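You operate a simulated robot arm through the tools that you are given. There is no shell and no other tool.

Carry out the task below with a simulated robot arm. There is one attempt and no reset: what you move stays moved.

Task
Swap the USED diffuser cap for the NEW one.
Fine: brown knurled cap on the clear patch of the bench; white knurled cap from the spares drawer, locked on; drawer shut. Where these are worked on the way, their far stop is far enough and under half their travel is too little: spares drawer.

Only the result counts: the job must be done as asked and must still hold three seconds after the hand-in. Knocking over, shifting, dropping, spilling or breaking anything else fails it. A push-on lid holds only when it is set on centred and level and pressed home; a screw cap is set on level and turned clockwise until tight.

Robot
A 7-joint arm with a two-finger parallel gripper, fixed in place. Base frame: the origin is at the foot of the arm, x ahead of it, y to its left, z up; the work surface is at about z = 82. Readings come in cm, degrees, newtons and seconds.
Its first joint turns from -166.0 to 166.0 degrees. Payload 4.4 kg.
The tool frame sits at the grasp point between the pads (the TCP): z along the fingers, y along the line on which they close. The tips reach 2.3 cm beyond it. The gripper opens to 9.4 cm. The fingers are 3.8 cm wide and 1 cm thick; the gripper's body (5.4 by 9.6 cm) begins 3.9 cm behind the TCP.
Orientation is that of the tool frame in the base frame, as a unit quaternion [w, x, y, z]. With the fingers straight down and closing along the base's y, the tool's x points along the base's -x, its y along +y and its z along -z.

Tools
- The arm moves only by the tool step_arm. Its argument "increments" is a list of rows, each a list of 6 numbers: the shift along the base's x, y, z in cm, then the turn, a rotation vector about the base's x, y, z in degrees. In form: [[dx, dy, dz, ax, ay, az], ...]. A call has 1 to 20 rows; each row shifts and turns the commanded pose from where the row before left it. "claw" is the gripper command, from -1 (fully open) to 1 (shut), values between in proportion, set as the call begins (left out, the last holds). A row lasts 0.2 s, in which the tool goes at most 5 cm and 8.6 degrees; a call with a longer step from one row to the next is refused whole, and so is a gripper value outside its range. A pose out of reach is approached as far as the arm can. The call stops where the force on the tool passes 40 N (or 10 N more than at its start, if that is more) or the arm is blocked; 0.2 s more then pass. Each finger travels about 7.2 cm/s and halts on what it meets, pressing with about 31 N; the grip force reading is that of the motor and also rises with nothing between the fingers. The clock runs only during rows and for 0.2 s after the last one: add rows that do not move to give the fingers time. It gives the time, the measured TCP pose, the force on the tool (base axes), the opening and the grip force at its end, in the units of the frame above (readings bear some noise), with the torque about the TCP (base axes, N m) and any sound that the robot's microphone picked up.
- Cameras (640 x 400 px; columns grow to the right, rows downward): "scene" is fixed at [5.04, 49.99, 130.22]; the picture's right is [-0.02, -1.00, 0.00], its down [-0.51, 0.01, -0.86] and it looks along [0.86, -0.02, -0.51] (base axes); focal length 214 px, centre (320, 200). "wrist" rides on the gripper at [8.6, 1.6, -7.4] in the tool frame; the picture's right is [-0.18, 0.98, 0.00], its down [-0.58, -0.11, -0.81] and it looks along [-0.79, -0.15, 0.59] (tool axes); focal length 243 px, centre (320, 200). There is no depth. A picture from a camera that has moved, and an enlarged one, comes with that camera's place and axes in the base frame and with its lens.
- grab_frame(camera): a new picture of that camera. No time passes.
- inspect(camera, box): a new picture of the part [left, top, right, bottom] of that camera's present view, enlarged. No time passes.
- sign_off(): hands the job in; it is judged then, once.

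Nothing tells you positions but the pictures and the camera data. Unless the task says otherwise, let go and move clear before handing in.

The tools are called after ">>>" by a JSON object that holds its "method" and its "body". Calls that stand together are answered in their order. step_arm: Moves the arm, as the interface text tells. Its arguments: {"type":"object","properties":{"increments":{"type":"array"},"claw":{"type":"number"}},"required":["increments"]} The other tools are called the same way: grab_frame (camera) takes a picture; inspect (camera, box) takes an enlarged picture of a part of a camera's view; sign_off () hands the job in.

At the start:

```text
time_s: 0.0
tool_pos: [56.68, 49.41, 125.65]
tcp_rot: [0.0, 0.0, 1.0, -0.001]
force: [0.0, -0.3, -0.4]
torque: [-0.01, 0.04, 0.0]
width: 9.41
gripper_force: 0.1
```

scene: 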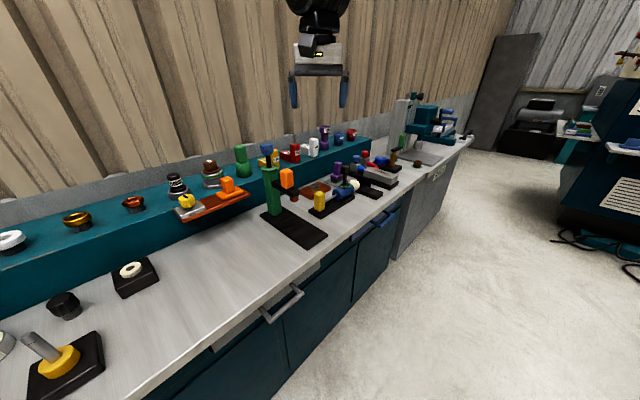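
wrist: 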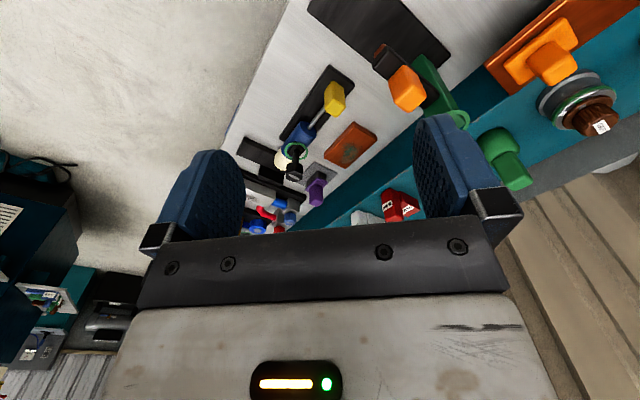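

I see a long workbench with a teal ledge holding jars and caps, and a drawer with a handle at the bench front. I'll take closer looks before moving anything.

>>> {"method": "inspect", "body": {"camera": "scene", "box": [0, 200, 160, 400]}}

>>> {"method": "inspect", "body": {"camera": "scene", "box": [150, 130, 310, 230]}}

>>> {"method": "inspect", "body": {"camera": "scene", "box": [280, 120, 440, 220]}}

>>> {"method": "inspect", "body": {"camera": "scene", "box": [180, 200, 420, 380]}}

>>> {"method": "inspect", "body": {"camera": "wrist", "box": [480, 0, 640, 200]}}

>>> {"method": "inspect", "body": {"camera": "scene", "box": [370, 80, 490, 180]}}

```text
2.00 times, centred on (80, 300) of scene
camera zoom: at [5.04, 49.99, 130.22], right [-0.02, -1.0, 0.0], down [-0.51, 0.01, -0.86], along [0.86, -0.02, -0.51], focal length 429 px, centre (800, 0)
```

zoom: 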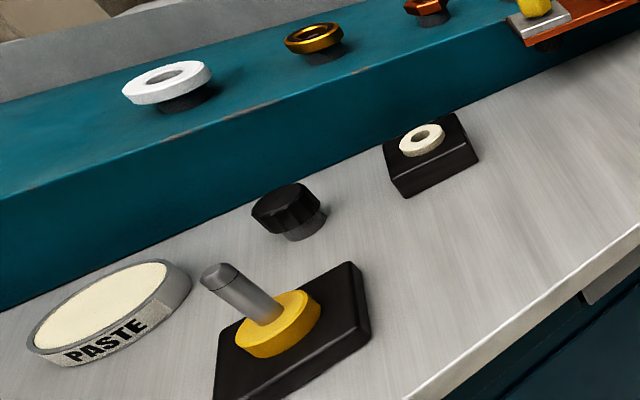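

```text
4.00 times, centred on (230, 180) of scene
camera zoom: at [5.04, 49.99, 130.22], right [-0.02, -1.0, 0.0], down [-0.51, 0.01, -0.86], along [0.86, -0.02, -0.51], focal length 858 px, centre (680, 280)
```

zoom: 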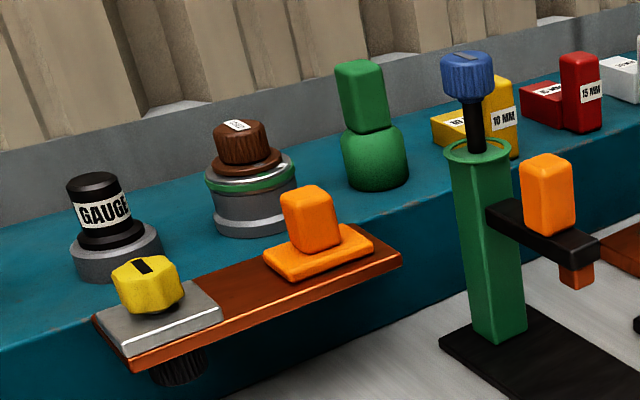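

```text
4.00 times, centred on (360, 170) of scene
camera zoom: at [5.04, 49.99, 130.22], right [-0.02, -1.0, 0.0], down [-0.51, 0.01, -0.86], along [0.86, -0.02, -0.51], focal length 858 px, centre (160, 320)
```

zoom: 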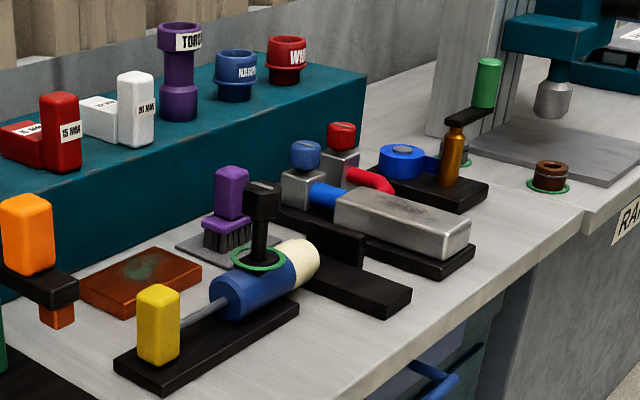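

```text
2.22 times, centred on (300, 290) of scene
camera zoom: at [5.04, 49.99, 130.22], right [-0.02, -1.0, 0.0], down [-0.51, 0.01, -0.86], along [0.86, -0.02, -0.51], focal length 477 px, centre (364, 0)
```

zoom: 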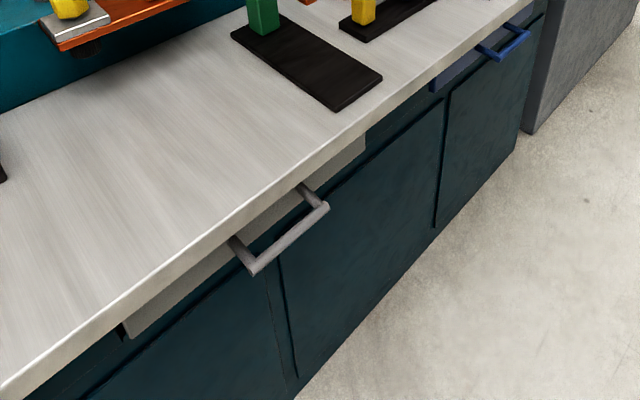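

```text
2.00 times, centred on (560, 100) of wrist
camera zoom: at [47.99, 50.84, 133.13], right [0.18, 0.98, 0.0], down [0.58, -0.11, 0.81], along [0.79, -0.15, -0.59], focal length 485 px, centre (-160, 400)
```

zoom: 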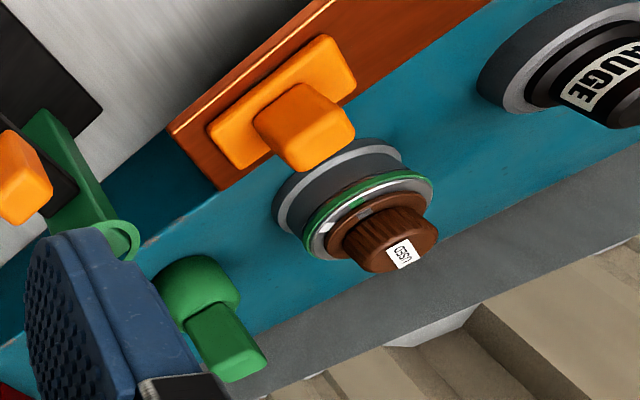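

```text
4.00 times, centred on (430, 130) of scene
camera zoom: at [5.04, 49.99, 130.22], right [-0.02, -1.0, 0.0], down [-0.51, 0.01, -0.86], along [0.86, -0.02, -0.51], focal length 858 px, centre (-120, 480)
```

zoom: 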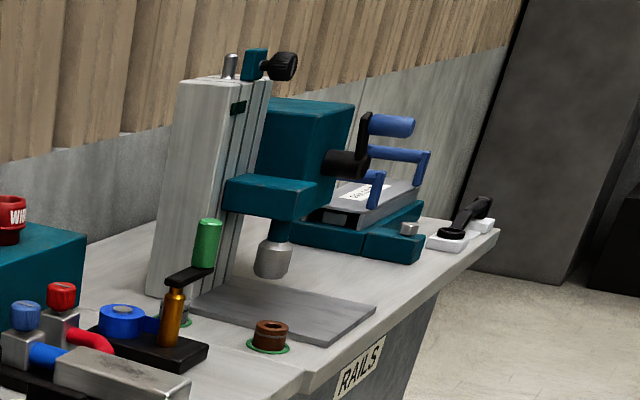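

The robot faces a bench turned about 45° (front edge near x+y≈103). The jar with the brown cap labelled USED triangulates to about (77, 87, 103) on the teal ledge, and a grey drawer handle sits at the bench front. I'll turn the gripper 45° and back off to look at the drawers and the jar.

>>> {"method": "step_arm", "body": {"increments": [[-2, -2, 0, 0, 0, 7.5], [-2, -2, 0, 0, 0, 7.5], [-2, -2, 0, 0, 0, 7.5], [-2, -2, 0, 0, 0, 7.5], [-2, -2, 0, 0, 0, 7.5], [-2, -2, 0, 0, 0, 7.5]], "claw": -1}}

>>> {"method": "grab_frame", "body": {"camera": "wrist"}}

>>> {"method": "grab_frame", "body": {"camera": "scene"}}

```text
time_s: 1.4
tool_pos: [44.63, 37.2, 125.74]
tcp_rot: [-0.001, -0.384, 0.924, 0.0]
force: [0.9, -0.2, 0.3]
torque: [0.01, 0.0, 0.0]
width: 9.41
gripper_force: 0.2
```

```text
taken
camera wrist: at [37.3, 32.09, 133.17], right [-0.57, 0.82, 0.0], down [0.49, 0.34, 0.81], along [0.66, 0.46, -0.59], focal length 243 px, centre (320, 200)
```

wrist: 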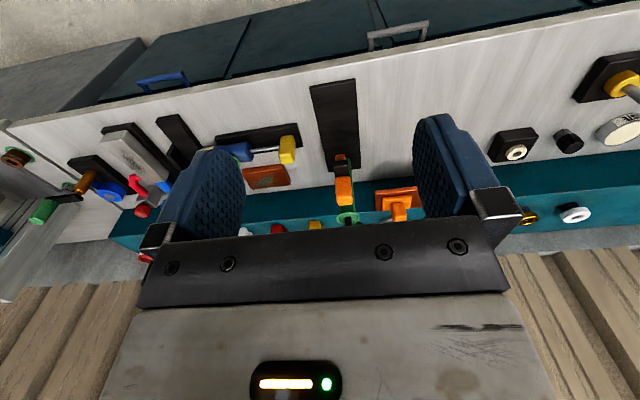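

```text
taken
```

scene: 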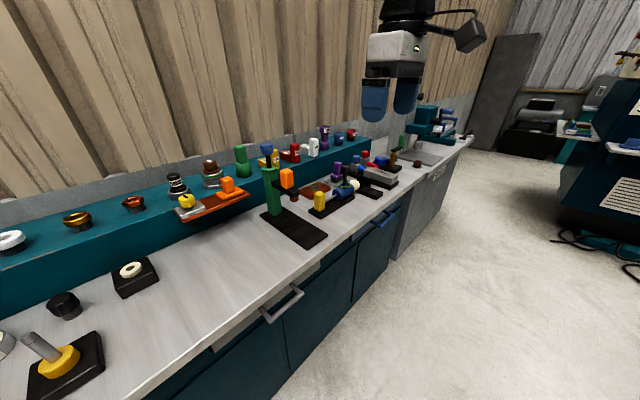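

The bench edge lies at about 71 cm from the base along its normal, and the drawer bar sits recessed under the overhang near (45, 59, 68). Next I'll test how far the arm reaches towards the jar while staying high above everything.

>>> {"method": "step_arm", "body": {"increments": [[2.4, 3.8, 0, 0, 0, 0], [2.4, 3.8, 0, 0, 0, 0], [2.4, 3.8, 0, 0, 0, 0], [2.4, 3.8, 0, 0, 0, 0], [2.4, 3.8, 0, 0, 0, 0], [2.4, 3.8, 0, 0, 0, 0], [2.4, 3.8, 0, 0, 0, 0], [2.4, 3.8, 0, 0, 0, 0], [0, 0, 0, 0, 0, 0]]}}

>>> {"method": "grab_frame", "body": {"camera": "wrist"}}

>>> {"method": "grab_frame", "body": {"camera": "scene"}}

```text
time_s: 3.4
tool_pos: [64.06, 67.76, 125.56]
tcp_rot: [0.0, -0.383, 0.924, -0.001]
force: [0.7, 0.2, -0.6]
torque: [0.03, 0.02, -0.01]
width: 9.39
gripper_force: 0.1
```

```text
taken
camera wrist: at [56.81, 62.67, 132.99], right [-0.57, 0.82, 0.0], down [0.49, 0.33, 0.81], along [0.67, 0.46, -0.59], focal length 243 px, centre (320, 200)
```

wrist: 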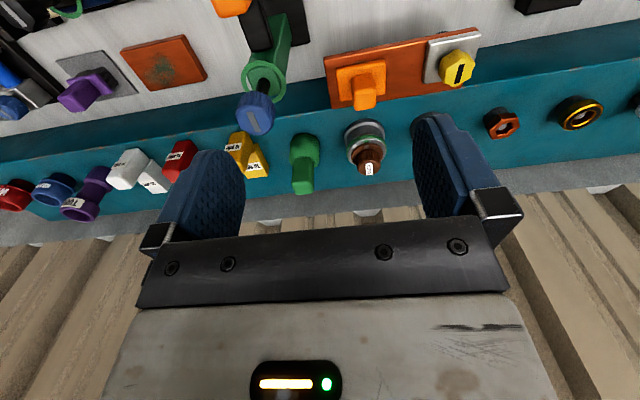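

```text
taken
```

scene: 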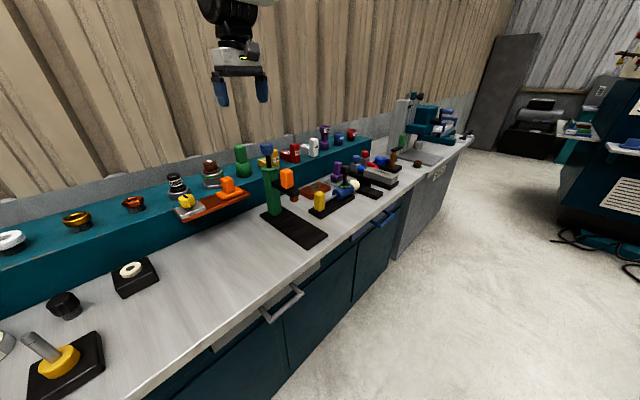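

The jar's label again triangulates to about (77.5, 87.2, 103.5). I'll continue outward at this height to see if the arm gets over it.

>>> {"method": "step_arm", "body": {"increments": [[2.6, 3.9, 0, 0, 0, 0], [2.6, 3.9, 0, 0, 0, 0], [2.6, 3.9, 0, 0, 0, 0], [2.6, 3.9, 0, 0, 0, 0], [2.6, 3.9, 0, 0, 0, 0], [0, 0, 0, 0, 0, 0], [0, 0, 0, 0, 0, 0]]}}

>>> {"method": "grab_frame", "body": {"camera": "wrist"}}

>>> {"method": "grab_frame", "body": {"camera": "scene"}}

```text
time_s: 5.0
tool_pos: [76.91, 86.8, 125.49]
tcp_rot: [0.0, -0.383, 0.924, 0.0]
force: [-0.4, -0.3, -0.1]
torque: [-0.02, 0.01, -0.04]
width: 9.4
gripper_force: 0.0
```

```text
taken
camera wrist: at [69.7, 81.77, 132.96], right [-0.57, 0.82, 0.0], down [0.49, 0.33, 0.81], along [0.67, 0.46, -0.59], focal length 243 px, centre (320, 200)
```

wrist: 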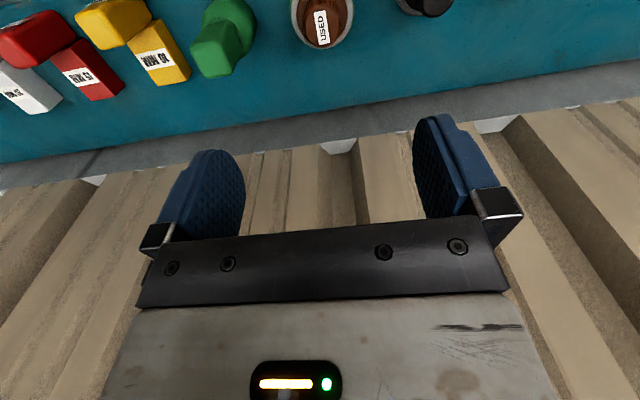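

```text
taken
```

scene: 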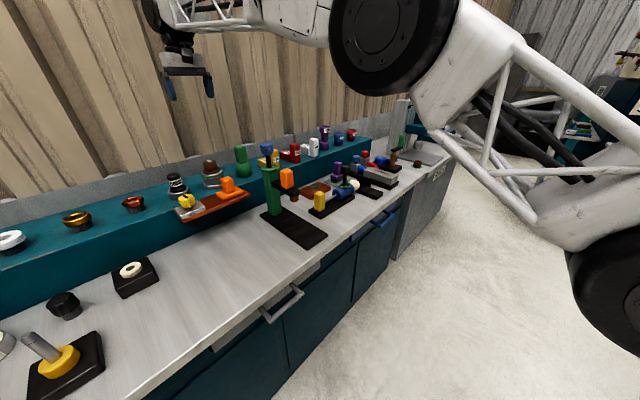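

The arm reaches over the jar. Let me zoom in on the jar and its cap to measure them.

>>> {"method": "inspect", "body": {"camera": "scene", "box": [190, 145, 240, 195]}}

>>> {"method": "inspect", "body": {"camera": "wrist", "box": [270, 0, 370, 60]}}

>>> {"method": "inspect", "body": {"camera": "scene", "box": [160, 200, 320, 300]}}

```text
8.00 times, centred on (215, 170) of scene
camera zoom: at [5.04, 49.99, 130.22], right [-0.02, -1.0, 0.0], down [-0.51, 0.01, -0.86], along [0.86, -0.02, -0.51], focal length 1716 px, centre (1160, 440)
```

zoom: 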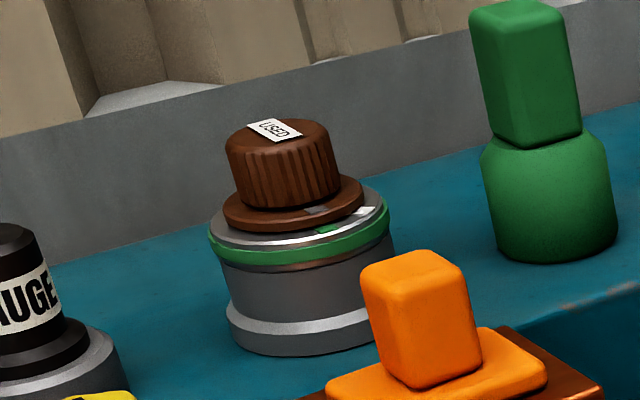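

```text
6.40 times, centred on (320, 30) of wrist
camera zoom: at [69.7, 81.77, 132.96], right [-0.57, 0.82, 0.0], down [0.49, 0.33, 0.81], along [0.67, 0.46, -0.59], focal length 1553 px, centre (320, 1288)
```

zoom: 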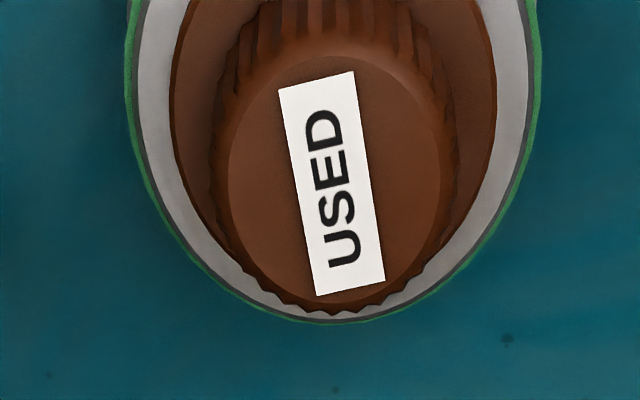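

```text
4.00 times, centred on (240, 250) of scene
camera zoom: at [5.04, 49.99, 130.22], right [-0.02, -1.0, 0.0], down [-0.51, 0.01, -0.86], along [0.86, -0.02, -0.51], focal length 858 px, centre (640, 0)
```

zoom: 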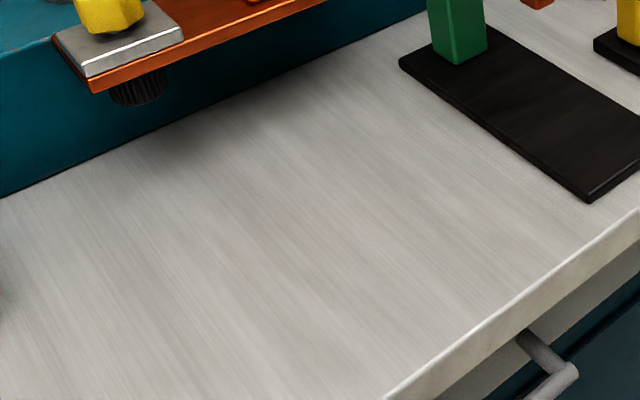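

The cap has an index mark on its flange, with a green mark (locked) and a white mark (open) on the jar rim, so it is a bayonet that opens counter-clockwise. I'll centre over it at about (77.6, 87.4) and come down partway to refine.

>>> {"method": "step_arm", "body": {"increments": [[0.3, 0.3, -3.5, 0, 0, 0], [0.3, 0.3, -3.5, 0, 0, 0], [0.05, 0, -3.5, 0, 0, 0], [0, 0, 0, 0, 0, 0]]}}

>>> {"method": "grab_frame", "body": {"camera": "wrist"}}

>>> {"method": "grab_frame", "body": {"camera": "scene"}}

```text
time_s: 6.0
tool_pos: [77.62, 87.67, 115.1]
tcp_rot: [0.0, -0.383, 0.924, 0.0]
force: [0.6, 0.3, 0.0]
torque: [-0.01, 0.0, 0.01]
width: 9.39
gripper_force: 0.1
```

```text
taken
camera wrist: at [70.32, 82.6, 122.57], right [-0.57, 0.82, 0.0], down [0.49, 0.33, 0.81], along [0.67, 0.46, -0.59], focal length 243 px, centre (320, 200)
```

wrist: 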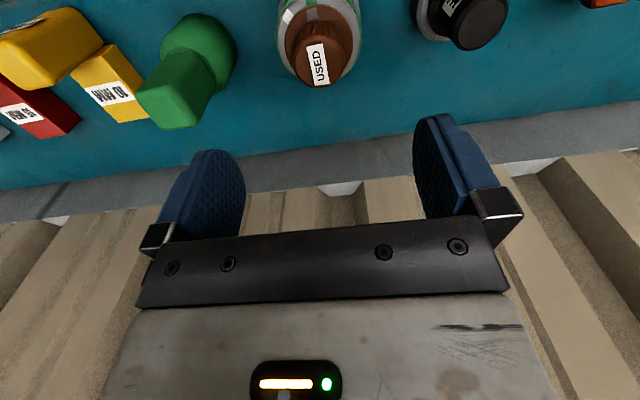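

```text
taken
```

scene: 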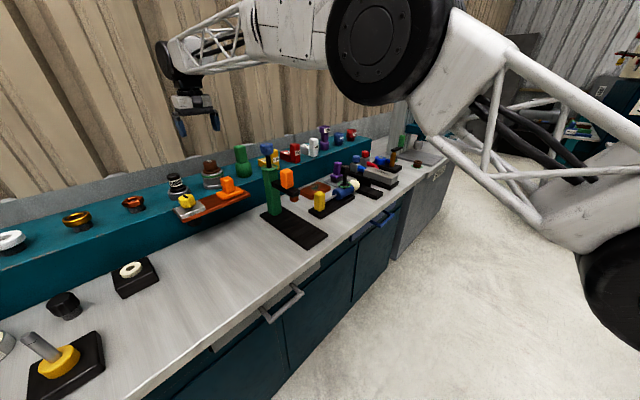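

The cap centre works out at about (77.69, 87.45). I'll shift slightly and descend to just above the cap for a check.

>>> {"method": "step_arm", "body": {"increments": [[0.07, -0.2, -2.5, 0, 0, 0], [0, 0, -2.5, 0, 0, 0], [0, 0, -2.3, 0, 0, 0], [0, 0, 0, 0, 0, 0]]}}

>>> {"method": "grab_frame", "body": {"camera": "wrist"}}

>>> {"method": "inspect", "body": {"camera": "scene", "box": [170, 110, 250, 200]}}

```text
time_s: 7.0
tool_pos: [77.42, 87.71, 107.92]
tcp_rot: [0.0, -0.382, 0.924, 0.0]
force: [0.0, -0.3, 0.0]
torque: [-0.03, 0.0, 0.0]
width: 9.38
gripper_force: 0.1
```

```text
taken
camera wrist: at [70.22, 82.56, 115.29], right [-0.57, 0.82, 0.0], down [0.49, 0.33, 0.81], along [0.67, 0.46, -0.59], focal length 243 px, centre (320, 200)
```

wrist: 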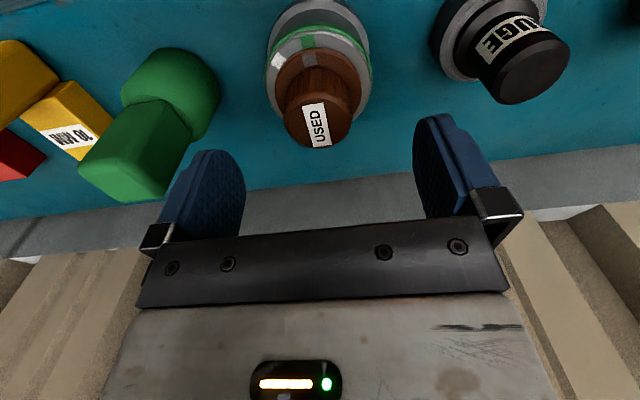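

```text
4.44 times, centred on (210, 155) of scene
camera zoom: at [5.04, 49.99, 130.22], right [-0.02, -1.0, 0.0], down [-0.51, 0.01, -0.86], along [0.86, -0.02, -0.51], focal length 953 px, centre (809, 400)
```

zoom: 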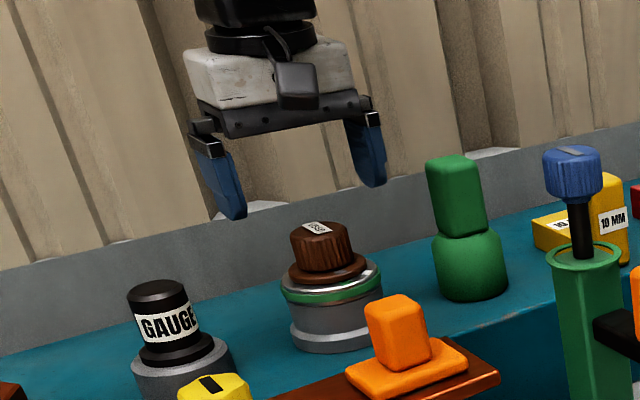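

The cap is centred laterally between the fingers. I'll zoom on the marks before going down.

>>> {"method": "inspect", "body": {"camera": "wrist", "box": [260, 0, 380, 150]}}

```text
2.67 times, centred on (320, 75) of wrist
camera zoom: at [70.22, 82.56, 115.29], right [-0.57, 0.82, 0.0], down [0.49, 0.33, 0.81], along [0.67, 0.46, -0.59], focal length 647 px, centre (320, 533)
```

zoom: 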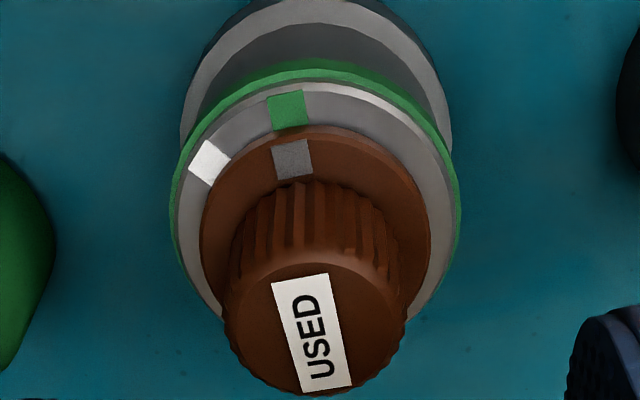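

The pointer is on the green (locked) mark and the white mark is about 48° counter-clockwise from it. I'll descend so the tips sit just above the flange, then close on the knurled part.

>>> {"method": "step_arm", "body": {"increments": [[0.05, -0.05, -2.0, 0, 0, 0], [0, 0, -1.5, 0, 0, 0], [0, 0, -1.1, 0, 0, 0], [0, 0, 0, 0, 0, 0]]}}

>>> {"method": "grab_frame", "body": {"camera": "wrist"}}

>>> {"method": "inspect", "body": {"camera": "scene", "box": [170, 110, 250, 200]}}

```text
time_s: 8.0
tool_pos: [77.57, 87.61, 103.26]
tcp_rot: [0.0, -0.383, 0.924, 0.0]
force: [-0.7, -0.2, -0.5]
torque: [0.0, -0.01, 0.01]
width: 9.4
gripper_force: 0.0
```

```text
taken
camera wrist: at [70.35, 82.57, 110.65], right [-0.57, 0.82, 0.0], down [0.49, 0.33, 0.81], along [0.67, 0.46, -0.59], focal length 243 px, centre (320, 200)
```

wrist: 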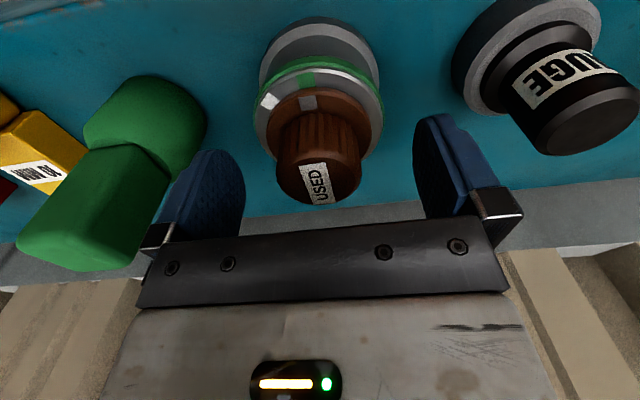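

```text
4.44 times, centred on (210, 155) of scene
camera zoom: at [5.04, 49.99, 130.22], right [-0.02, -1.0, 0.0], down [-0.51, 0.01, -0.86], along [0.86, -0.02, -0.51], focal length 953 px, centre (809, 400)
```

zoom: 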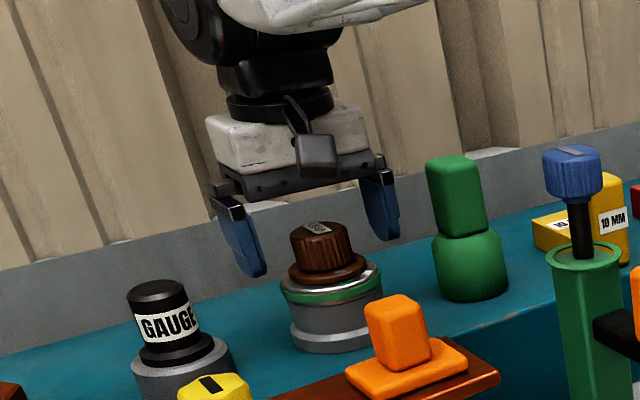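

The cap sits between the fingers, level with the TCP. Now I'll close on it.

>>> {"method": "step_arm", "body": {"increments": [[0, 0, 0, 0, 0, 0], [0, 0, 0, 0, 0, 0], [0, 0, 0, 0, 0, 0], [0, 0, 0, 0, 0, 0], [0, 0, 0, 0, 0, 0]], "claw": 1}}

>>> {"method": "grab_frame", "body": {"camera": "wrist"}}

```text
time_s: 9.2
tool_pos: [77.68, 87.56, 103.15]
tcp_rot: [-0.001, -0.383, 0.924, 0.0]
force: [8.4, -9.7, -0.7]
torque: [-0.37, -0.34, -0.04]
width: 4.12
gripper_force: 31.1
```

```text
taken
camera wrist: at [70.4, 82.52, 110.66], right [-0.56, 0.83, 0.0], down [0.49, 0.33, 0.81], along [0.67, 0.46, -0.59], focal length 243 px, centre (320, 200)
```

wrist: 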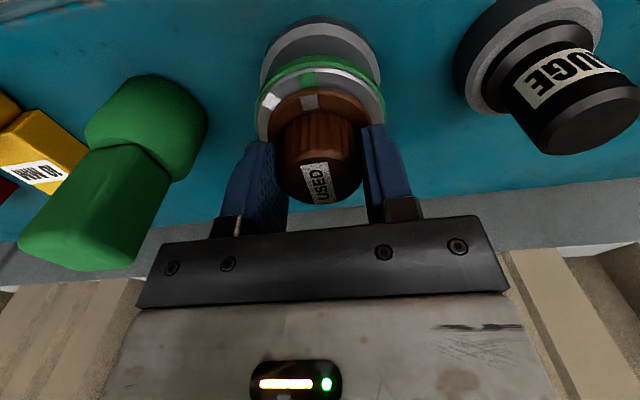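

The cap is gripped at 4.1 cm, with a ~13 N side force showing the arm is slightly off-centre. I'll nudge to relieve it.

>>> {"method": "step_arm", "body": {"increments": [[0.08, -0.1, 0, 0, 0, 0], [0, 0, 0, 0, 0, 0]]}}

```text
time_s: 9.8
tool_pos: [77.67, 87.69, 103.19]
tcp_rot: [0.0, -0.384, 0.924, 0.0]
force: [8.3, 8.3, -0.4]
torque: [0.21, -0.33, -0.05]
width: 4.1
gripper_force: 31.2
```

>>> {"method": "step_arm", "body": {"increments": [[0.06, 0.05, 0, 0, 0, 0], [0, 0, 0, 0, 0, 0]]}}

```text
time_s: 10.4
tool_pos: [77.75, 87.67, 103.3]
tcp_rot: [-0.001, -0.384, 0.924, -0.001]
force: [-23.4, -9.2, 0.1]
torque: [0.03, 0.51, 0.07]
width: 4.13
gripper_force: 31.2
```

>>> {"method": "step_arm", "body": {"increments": [[-0.045, -0.025, 0, 0, 0, 0], [0, 0, 0, 0, 0, 0]]}}

```text
time_s: 11.0
tool_pos: [77.62, 87.57, 103.29]
tcp_rot: [0.0, -0.383, 0.924, 0.0]
force: [-0.8, 22.3, -5.1]
torque: [0.62, 0.06, -0.05]
width: 4.11
gripper_force: 30.8
```

Sensor noise enters each call's start pose, so small side forces come and go; that's acceptable. I'll now twist the cap counter-clockwise about 48° toward the white mark.

>>> {"method": "step_arm", "body": {"increments": [[0, 0, 0, 0, 0, 4], [0, 0, 0, 0, 0, 4], [0, 0, 0, 0, 0, 4], [0, 0, 0, 0, 0, 4], [0, 0, 0, 0, 0, 4], [0, 0, 0, 0, 0, 4], [0, 0, 0, 0, 0, 4], [0, 0, 0, 0, 0, 4], [0, 0, 0, 0, 0, 4], [0, 0, 0, 0, 0, 4], [0, 0, 0, 0, 0, 4], [0, 0, 0, 0, 0, 4], [0, 0, 0, 0, 0, 0]]}}

>>> {"method": "grab_frame", "body": {"camera": "wrist"}}

>>> {"method": "inspect", "body": {"camera": "scene", "box": [170, 110, 250, 200]}}

```text
time_s: 13.8
tool_pos: [77.61, 87.57, 103.38]
tcp_rot: [0.001, 0.726, -0.688, 0.0]
force: [-0.5, -0.9, -1.2]
torque: [0.04, -0.01, 0.01]
width: 4.06
gripper_force: 31.7
```

```text
taken
camera wrist: at [76.48, 78.63, 110.78], right [-0.99, 0.13, 0.0], down [0.08, 0.59, 0.81], along [0.11, 0.8, -0.59], focal length 243 px, centre (320, 200)
```

wrist: 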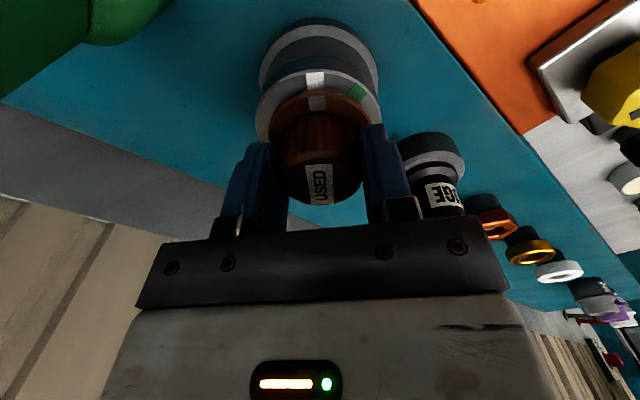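

```text
4.44 times, centred on (210, 155) of scene
camera zoom: at [5.04, 49.99, 130.22], right [-0.02, -1.0, 0.0], down [-0.51, 0.01, -0.86], along [0.86, -0.02, -0.51], focal length 953 px, centre (809, 400)
```

zoom: 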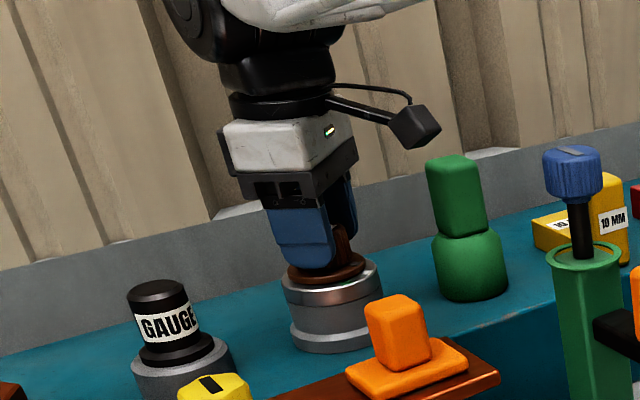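

The pointer now aligns with the white mark, the green ring is gone, and forces are near zero, so the cap is unlocked. I'll lift it straight up.

>>> {"method": "step_arm", "body": {"increments": [[0, 0, 0.5, 0, 0, 0], [0, 0, 0.8, 0, 0, 0], [0, 0, 1.0, 0, 0, 0], [0, 0, 1.5, 0, 0, 0], [0, 0, 2, 0, 0, 0], [0, 0, 3, 0, 0, 0], [0, 0, 4, 0, 0, 0], [0, 0, 0, 0, 0, 0]]}}

>>> {"method": "grab_frame", "body": {"camera": "wrist"}}

>>> {"method": "inspect", "body": {"camera": "scene", "box": [170, 90, 250, 200]}}

```text
time_s: 15.6
tool_pos: [77.64, 87.49, 116.1]
tcp_rot: [0.001, 0.725, -0.689, 0.0]
force: [1.1, -0.4, -1.1]
torque: [0.02, 0.0, 0.0]
width: 4.09
gripper_force: 31.0
```

```text
taken
camera wrist: at [76.52, 78.68, 123.53], right [-0.99, 0.13, 0.0], down [0.08, 0.59, 0.81], along [0.11, 0.8, -0.59], focal length 243 px, centre (320, 200)
```

wrist: 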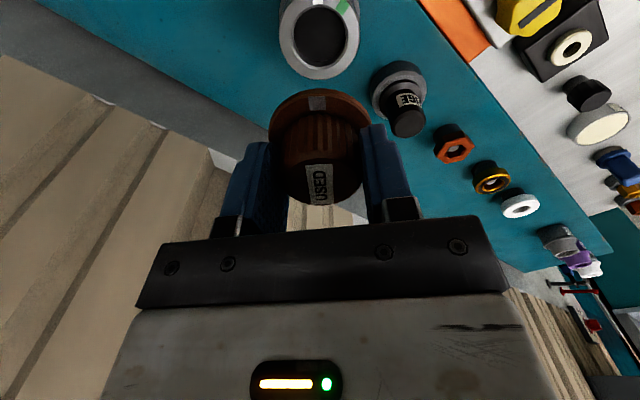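

```text
3.64 times, centred on (210, 145) of scene
camera zoom: at [5.04, 49.99, 130.22], right [-0.02, -1.0, 0.0], down [-0.51, 0.01, -0.86], along [0.86, -0.02, -0.51], focal length 780 px, centre (720, 400)
```

zoom: 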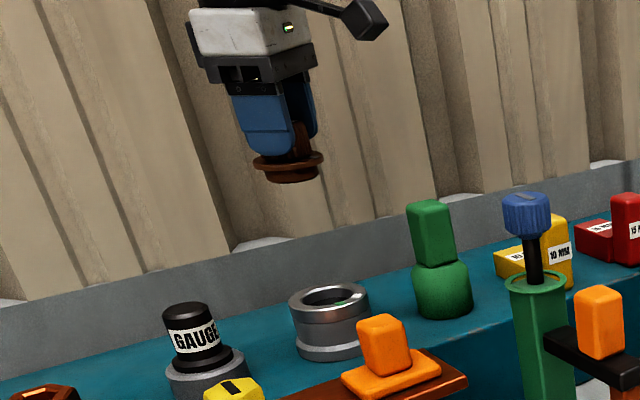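

The cap is out cleanly with a short plug beneath its flange. I'll carry it high over the orange block to the clear bench area near (50, 72), turning the wrist back on the way.

>>> {"method": "step_arm", "body": {"increments": [[-3.42, -1.89, 0, 0, 0, -6], [-3.42, -1.89, 0, 0, 0, -6], [-3.42, -1.89, 0, 0, 0, -6], [-3.42, -1.89, 0, 0, 0, -6], [-3.42, -1.89, 0, 0, 0, -6], [-3.42, -1.89, 0, 0, 0, -6], [-3.42, -1.89, 0, 0, 0, -6], [-3.42, -1.89, 0, 0, 0, -6], [0, 0, 0, 0, 0, 0]]}}

>>> {"method": "grab_frame", "body": {"camera": "wrist"}}

>>> {"method": "grab_frame", "body": {"camera": "scene"}}

```text
time_s: 17.6
tool_pos: [49.98, 72.34, 116.09]
tcp_rot: [-0.001, -0.382, 0.924, 0.0]
force: [-0.1, -0.1, -1.2]
torque: [-0.01, -0.01, 0.0]
width: 4.06
gripper_force: 30.4
```

```text
taken
camera wrist: at [42.72, 67.22, 123.49], right [-0.56, 0.83, 0.0], down [0.49, 0.33, 0.81], along [0.67, 0.46, -0.59], focal length 243 px, centre (320, 200)
```

wrist: 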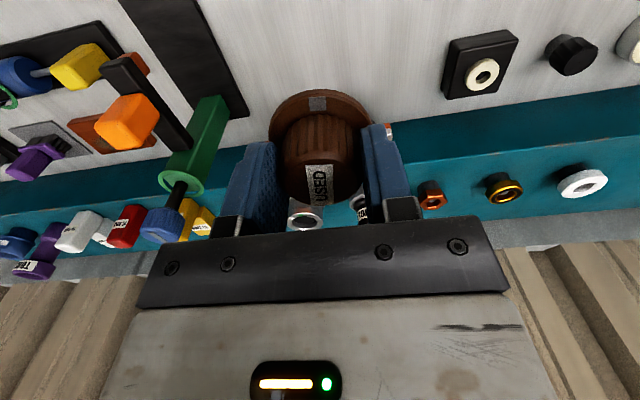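

```text
taken
```

scene: 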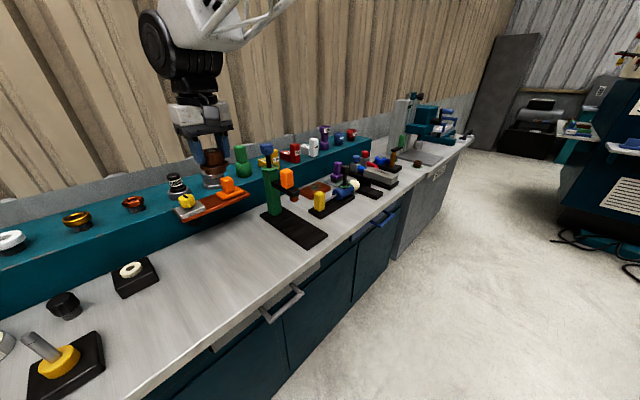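

The area under the gripper is clear between the two black plates. I'll descend towards the bench.

>>> {"method": "step_arm", "body": {"increments": [[0, 0, -4, 0, 0, 0], [0, 0, -4, 0, 0, 0], [0, 0, -4, 0, 0, 0], [0, 0, -4, 0, 0, 0], [0, 0, -4, 0, 0, 0], [0, 0, -4, 0, 0, 0], [0, 0, 0, 0, 0, 0]]}}

>>> {"method": "grab_frame", "body": {"camera": "wrist"}}

>>> {"method": "inspect", "body": {"camera": "scene", "box": [160, 170, 280, 290]}}

```text
time_s: 19.2
tool_pos: [50.61, 72.41, 92.39]
tcp_rot: [0.0, -0.383, 0.924, -0.001]
force: [-0.1, -0.3, -1.0]
torque: [0.0, 0.01, 0.02]
width: 4.05
gripper_force: 30.4
```

```text
taken
camera wrist: at [43.31, 67.25, 99.67], right [-0.57, 0.82, 0.0], down [0.49, 0.33, 0.81], along [0.67, 0.46, -0.59], focal length 243 px, centre (320, 200)
```

wrist: 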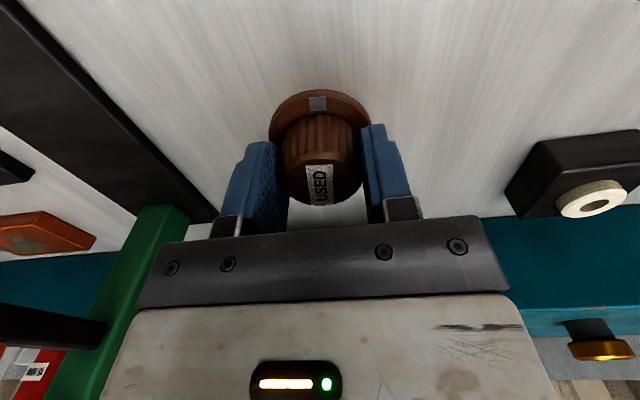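

```text
3.33 times, centred on (220, 230) of scene
camera zoom: at [5.04, 49.99, 130.22], right [-0.02, -1.0, 0.0], down [-0.51, 0.01, -0.86], along [0.86, -0.02, -0.51], focal length 715 px, centre (653, 100)
```

zoom: 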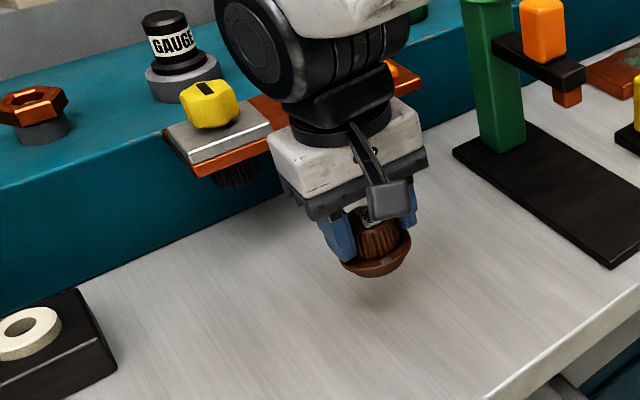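

The cap hangs about 5 cm above the bench and level. I'll lower slowly until it touches.

>>> {"method": "step_arm", "body": {"increments": [[0, 0, -0.8, 0, 0, 0], [0, 0, -0.8, 0, 0, 0], [0, 0, -0.8, 0, 0, 0], [0, 0, -0.8, 0, 0, 0], [0, 0, -0.4, 0, 0, 0], [0, 0, -0.4, 0, 0, 0], [0, 0, -0.2, 0, 0, 0], [0, 0, -0.2, 0, 0, 0], [0, 0, -0.2, 0, 0, 0], [0, 0, 0, 0, 0, 0]]}}

>>> {"method": "inspect", "body": {"camera": "scene", "box": [200, 220, 280, 290]}}

```text
time_s: 21.4
tool_pos: [50.42, 72.49, 87.66]
tcp_rot: [0.001, -0.383, 0.924, 0.0]
force: [-0.4, 0.0, -1.3]
torque: [0.02, 0.01, 0.0]
width: 4.04
gripper_force: 31.6
```

```text
5.71 times, centred on (240, 255) of scene
camera zoom: at [5.04, 49.99, 130.22], right [-0.02, -1.0, 0.0], down [-0.51, 0.01, -0.86], along [0.86, -0.02, -0.51], focal length 1226 px, centre (777, -114)
```

zoom: 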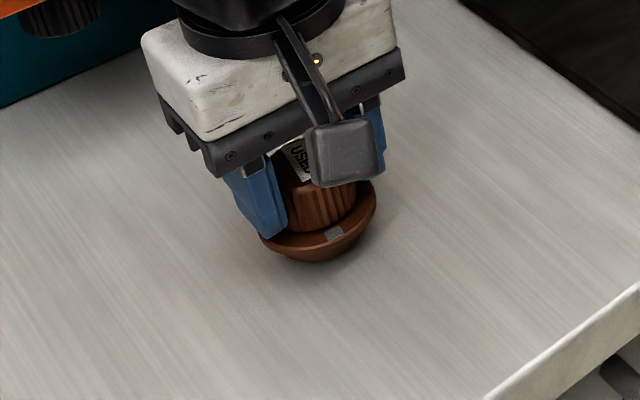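

The cap is close to the surface now. I'll continue in fine steps until contact registers.

>>> {"method": "step_arm", "body": {"increments": [[0, 0, -0.15, 0, 0, 0], [0, 0, -0.15, 0, 0, 0], [0, 0, -0.15, 0, 0, 0], [0, 0, -0.15, 0, 0, 0], [0, 0, -0.15, 0, 0, 0], [0, 0, 0, 0, 0, 0]]}}

```text
time_s: 22.8
tool_pos: [50.36, 72.44, 86.96]
tcp_rot: [0.0, -0.383, 0.924, 0.002]
force: [-2.6, 4.7, 16.9]
torque: [0.15, 0.2, 0.01]
width: 4.07
gripper_force: 31.0
```

Contact at TCP z≈86.95 with about 17 N. I'll open the fingers to release it.

>>> {"method": "step_arm", "body": {"increments": [[0, 0, 0.02, 0, 0, 0], [0, 0, 0, 0, 0, 0], [0, 0, 0, 0, 0, 0], [0, 0, 0, 0, 0, 0], [0, 0, 0, 0, 0, 0]], "claw": -1}}

>>> {"method": "inspect", "body": {"camera": "scene", "box": [200, 220, 280, 290]}}

>>> {"method": "grab_frame", "body": {"camera": "wrist"}}

```text
time_s: 24.0
tool_pos: [50.29, 72.4, 86.75]
tcp_rot: [0.0, -0.382, 0.924, 0.0]
force: [0.6, 0.4, 0.0]
torque: [-0.01, -0.01, 0.0]
width: 9.4
gripper_force: 0.0
```

```text
5.71 times, centred on (240, 255) of scene
camera zoom: at [5.04, 49.99, 130.22], right [-0.02, -1.0, 0.0], down [-0.51, 0.01, -0.86], along [0.86, -0.02, -0.51], focal length 1226 px, centre (777, -114)
```

zoom: 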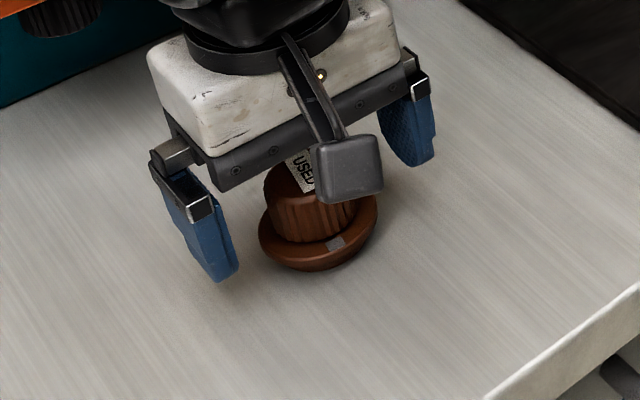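

```text
taken
camera wrist: at [43.07, 67.25, 94.18], right [-0.57, 0.82, 0.0], down [0.49, 0.33, 0.81], along [0.67, 0.46, -0.59], focal length 243 px, centre (320, 200)
```

wrist: 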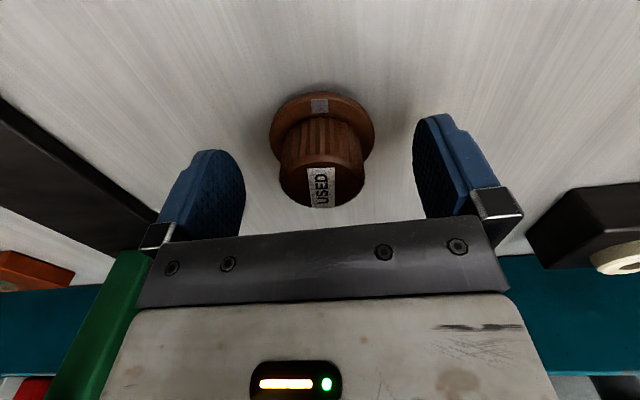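

The brown cap stands upright on the bench at about (50.3, 72.4). I'll rise, back away from the bench and yaw the gripper so it can later tilt forward to take the drawer bar.

>>> {"method": "step_arm", "body": {"increments": [[0, 0, 2, 0, 0, 0], [0, 0, 4, 0, 0, 0], [0, 0, 4, 0, 0, 0], [0, 0, 4, 0, 0, 0], [0, 0, 4, 0, 0, 0], [0, 0, 4, 0, 0, 0], [-1.85, -2.9, 0, 0, 0, -8.2], [-1.85, -2.9, 0, 0, 0, -8.2], [-1.85, -2.9, 0, 0, 0, -8.2], [-1.85, -2.9, 0, 0, 0, -8.2], [-1.85, -2.9, 0, 0, 0, -8.2], [-1.85, -2.9, 0, 0, 0, -8.2], [-1.85, -2.9, 0, 0, 0, -8.2], [-1.85, -2.9, 0, 0, 0, -8.2], [0, 0, 0, 0, 0, -8.2], [0, 0, 0, 0, 0, -8.2], [0, 0, 0, 0, 0, -8.2], [0, 0, 0, 0, 0, 0]]}}

>>> {"method": "grab_frame", "body": {"camera": "wrist"}}

>>> {"method": "grab_frame", "body": {"camera": "scene"}}

```text
time_s: 27.8
tool_pos: [35.66, 49.19, 108.94]
tcp_rot: [0.001, 0.385, 0.923, -0.001]
force: [-0.2, -0.6, 0.0]
torque: [-0.04, 0.01, -0.04]
width: 9.41
gripper_force: 0.1
```

```text
taken
camera wrist: at [30.64, 56.29, 116.27], right [0.83, 0.56, 0.0], down [0.33, -0.49, 0.81], along [0.45, -0.67, -0.59], focal length 243 px, centre (320, 200)
```

wrist: 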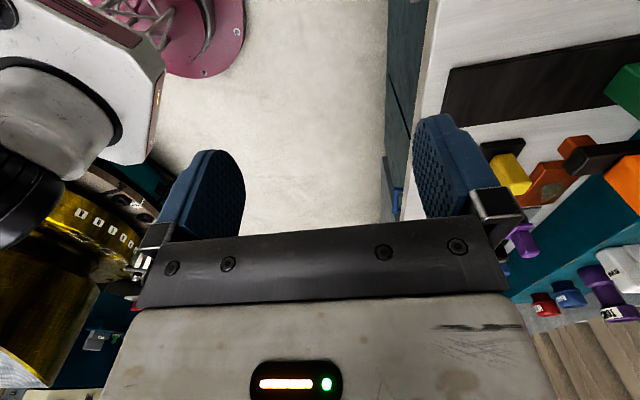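

```text
taken
```

scene: 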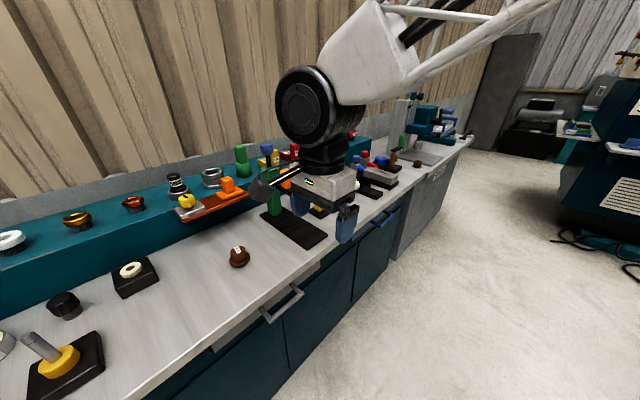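

The brown cap is visible upright on the bench. Now I'll tilt the tool forward about the bench axis to see the drawer fronts.

>>> {"method": "step_arm", "body": {"increments": [[-1, -1, -3, 5.9, -5.7, 0], [-1, -1, -3, 5.9, -5.7, 0], [0, 0, -3, 5.9, -5.7, 0], [0, 0, -3, 5.9, -5.7, 0], [0, 0, -3, 5.9, -5.7, 0], [0, 0, -3, 5.9, -5.7, 0], [0, 0, 0, 0, 0, 0]]}}

>>> {"method": "grab_frame", "body": {"camera": "wrist"}}

>>> {"method": "grab_frame", "body": {"camera": "scene"}}

```text
time_s: 29.6
tool_pos: [32.55, 45.73, 77.91]
tcp_rot: [0.137, 0.355, 0.881, 0.281]
force: [-0.3, 0.1, 0.2]
torque: [0.0, 0.03, 0.02]
width: 9.41
gripper_force: 0.0
stopped in row 7: the arm was blocked; the commanded pose is now the measured one
```

```text
taken
camera wrist: at [23.98, 49.7, 84.43], right [0.67, 0.45, 0.59], down [0.0, -0.79, 0.61], along [0.74, -0.41, -0.53], focal length 243 px, centre (320, 200)
```

wrist: 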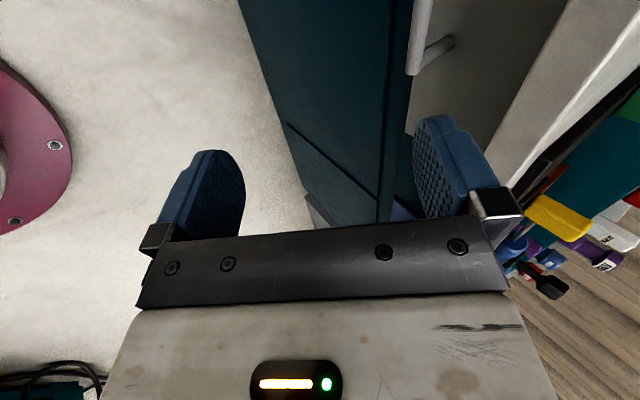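

```text
taken
```

scene: 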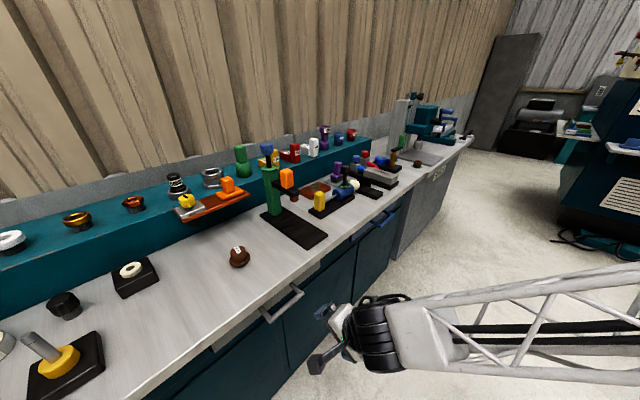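

The arm dipped lower than commanded and stopped (a joint limit, likely), with the tool now tilted about 36° forward at (32.6, 45.7, 77.9). Let me inspect the drawer from here before moving more.

>>> {"method": "inspect", "body": {"camera": "wrist", "box": [360, 0, 620, 200]}}

>>> {"method": "inspect", "body": {"camera": "scene", "box": [240, 260, 440, 400]}}

>>> {"method": "step_arm", "body": {"increments": [[0, 0, 0, 0, 0, 0]]}}

```text
2.00 times, centred on (490, 100) of wrist
camera zoom: at [23.98, 49.7, 84.43], right [0.67, 0.45, 0.59], down [0.0, -0.79, 0.61], along [0.74, -0.41, -0.53], focal length 485 px, centre (-20, 400)
```

zoom: 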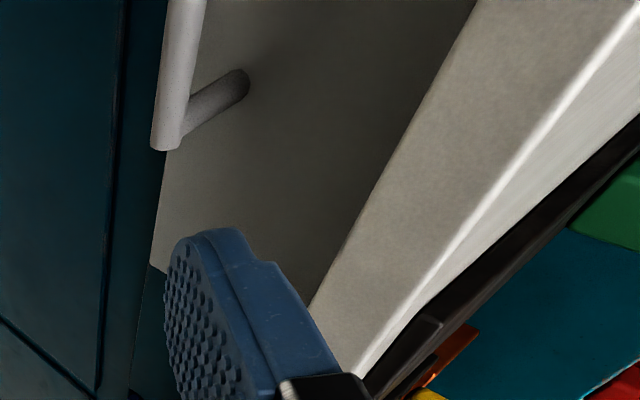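

```text
2.86 times, centred on (340, 330) of scene
camera zoom: at [5.04, 49.99, 130.22], right [-0.02, -1.0, 0.0], down [-0.51, 0.01, -0.86], along [0.86, -0.02, -0.51], focal length 613 px, centre (263, -171)
```

zoom: 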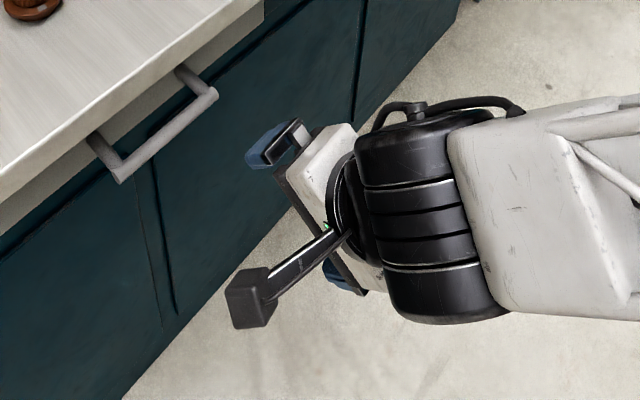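

```text
time_s: 30.0
tool_pos: [32.52, 45.81, 77.93]
tcp_rot: [0.137, 0.354, 0.881, 0.281]
force: [0.0, 0.2, 0.0]
torque: [0.0, 0.02, -0.04]
width: 9.38
gripper_force: 0.1
```

I've located the bar: centre near n≈73.6 (t≈-8.5), z≈69, about 4 cm in front of the drawer face and just under the overhang (bench underside z≈79). I'll test whether the arm can tilt further when extended slightly farther from its base.

>>> {"method": "step_arm", "body": {"increments": [[1.0, 1.0, 1.0, 2.9, -2.8, 0], [1.0, 1.0, 1.0, 2.9, -2.8, 0], [1.0, 1.0, 1.0, 2.9, -2.8, 0], [0, 0, 0, 0, 0, 0]]}}

>>> {"method": "grab_frame", "body": {"camera": "scene"}}

```text
time_s: 31.0
tool_pos: [35.45, 47.77, 83.64]
tcp_rot: [0.165, 0.344, 0.854, 0.353]
force: [-0.1, 0.5, 0.3]
torque: [0.0, 0.0, -0.01]
width: 9.4
gripper_force: 0.1
out of reach, approached as far as the arm can: row 2, 3
```

```text
taken
```

scene: 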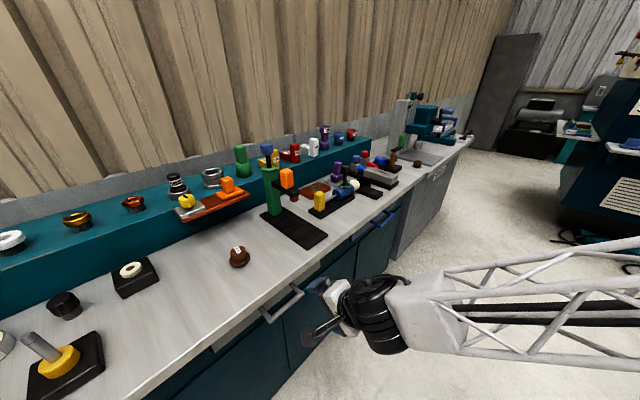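

At 46° tilt the arm is near a limit but moving outward helps. I'll go to a pre-grasp point about 13 cm in front of the bar with ~50° tilt, with the fingers opened to about 4 cm.

>>> {"method": "step_arm", "body": {"increments": [[0.8, 1.2, -1.5, 0.7, -0.7, 0.7], [0.8, 1.2, -1.5, 0.7, -0.7, 0.7], [0.8, 1.2, -1.5, 0.7, -0.7, 0.7], [0.2, 0.4, -1.5, 0.7, -0.7, 0.7], [0, 0, 0, 0, 0, 0]], "claw": 0.15}}

>>> {"method": "grab_frame", "body": {"camera": "wrist"}}

>>> {"method": "grab_frame", "body": {"camera": "scene"}}

```text
time_s: 32.2
tool_pos: [38.93, 50.05, 88.01]
tcp_rot: [0.171, 0.323, 0.846, 0.389]
force: [1.5, -0.3, 0.6]
torque: [0.02, -0.01, 0.04]
width: 4.01
gripper_force: 0.0
out of reach, approached as far as the arm can: row 1, 2, 3, 4
```

```text
taken
camera wrist: at [29.22, 52.54, 93.51], right [0.54, 0.36, 0.76], down [-0.05, -0.89, 0.45], along [0.84, -0.29, -0.46], focal length 243 px, centre (320, 200)
```

wrist: 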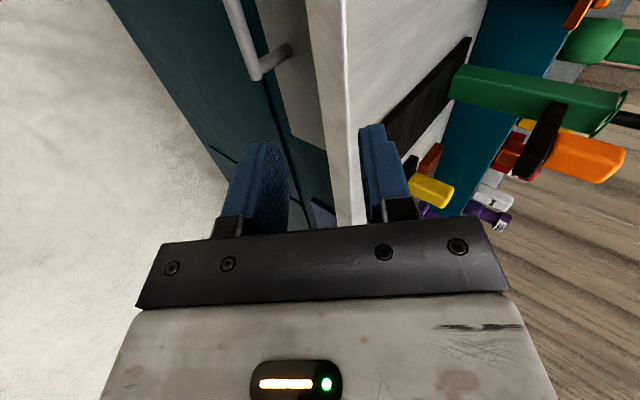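

```text
taken
```

scene: 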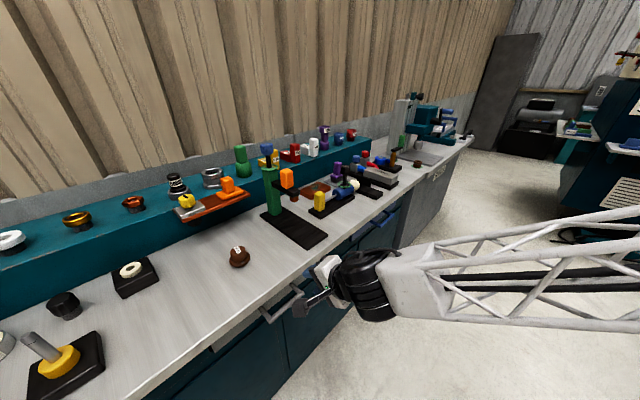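

With this wrist roll the arm can't get low enough, perhaps a wrist joint near its stop. I'll go back up, return the tool to vertical, and flip the yaw by 180° to try the opposite roll.

>>> {"method": "step_arm", "body": {"increments": [[-0.5, -0.5, 3, -5.9, 5.7, 0], [-0.5, -0.5, 3, -5.9, 5.7, 0], [-0.5, -0.5, 3, -5.9, 5.7, 0], [-0.5, -0.5, 3, -5.9, 5.7, 0], [-0.5, -0.5, 3, -5.9, 5.7, 0], [-0.5, -0.5, 3, -5.9, 5.7, 0], [0, 0, 1, -1.4, 1.4, 0], [0, 0, 1, 0, 0, 0], [0, 0, 0, 0, 0, 0]], "claw": 0.15}}

```text
time_s: 34.2
tool_pos: [35.78, 47.5, 107.83]
tcp_rot: [0.005, 0.352, 0.936, 0.01]
force: [-0.1, -0.1, 0.8]
torque: [-0.03, 0.01, 0.02]
width: 4.0
gripper_force: 0.0
```

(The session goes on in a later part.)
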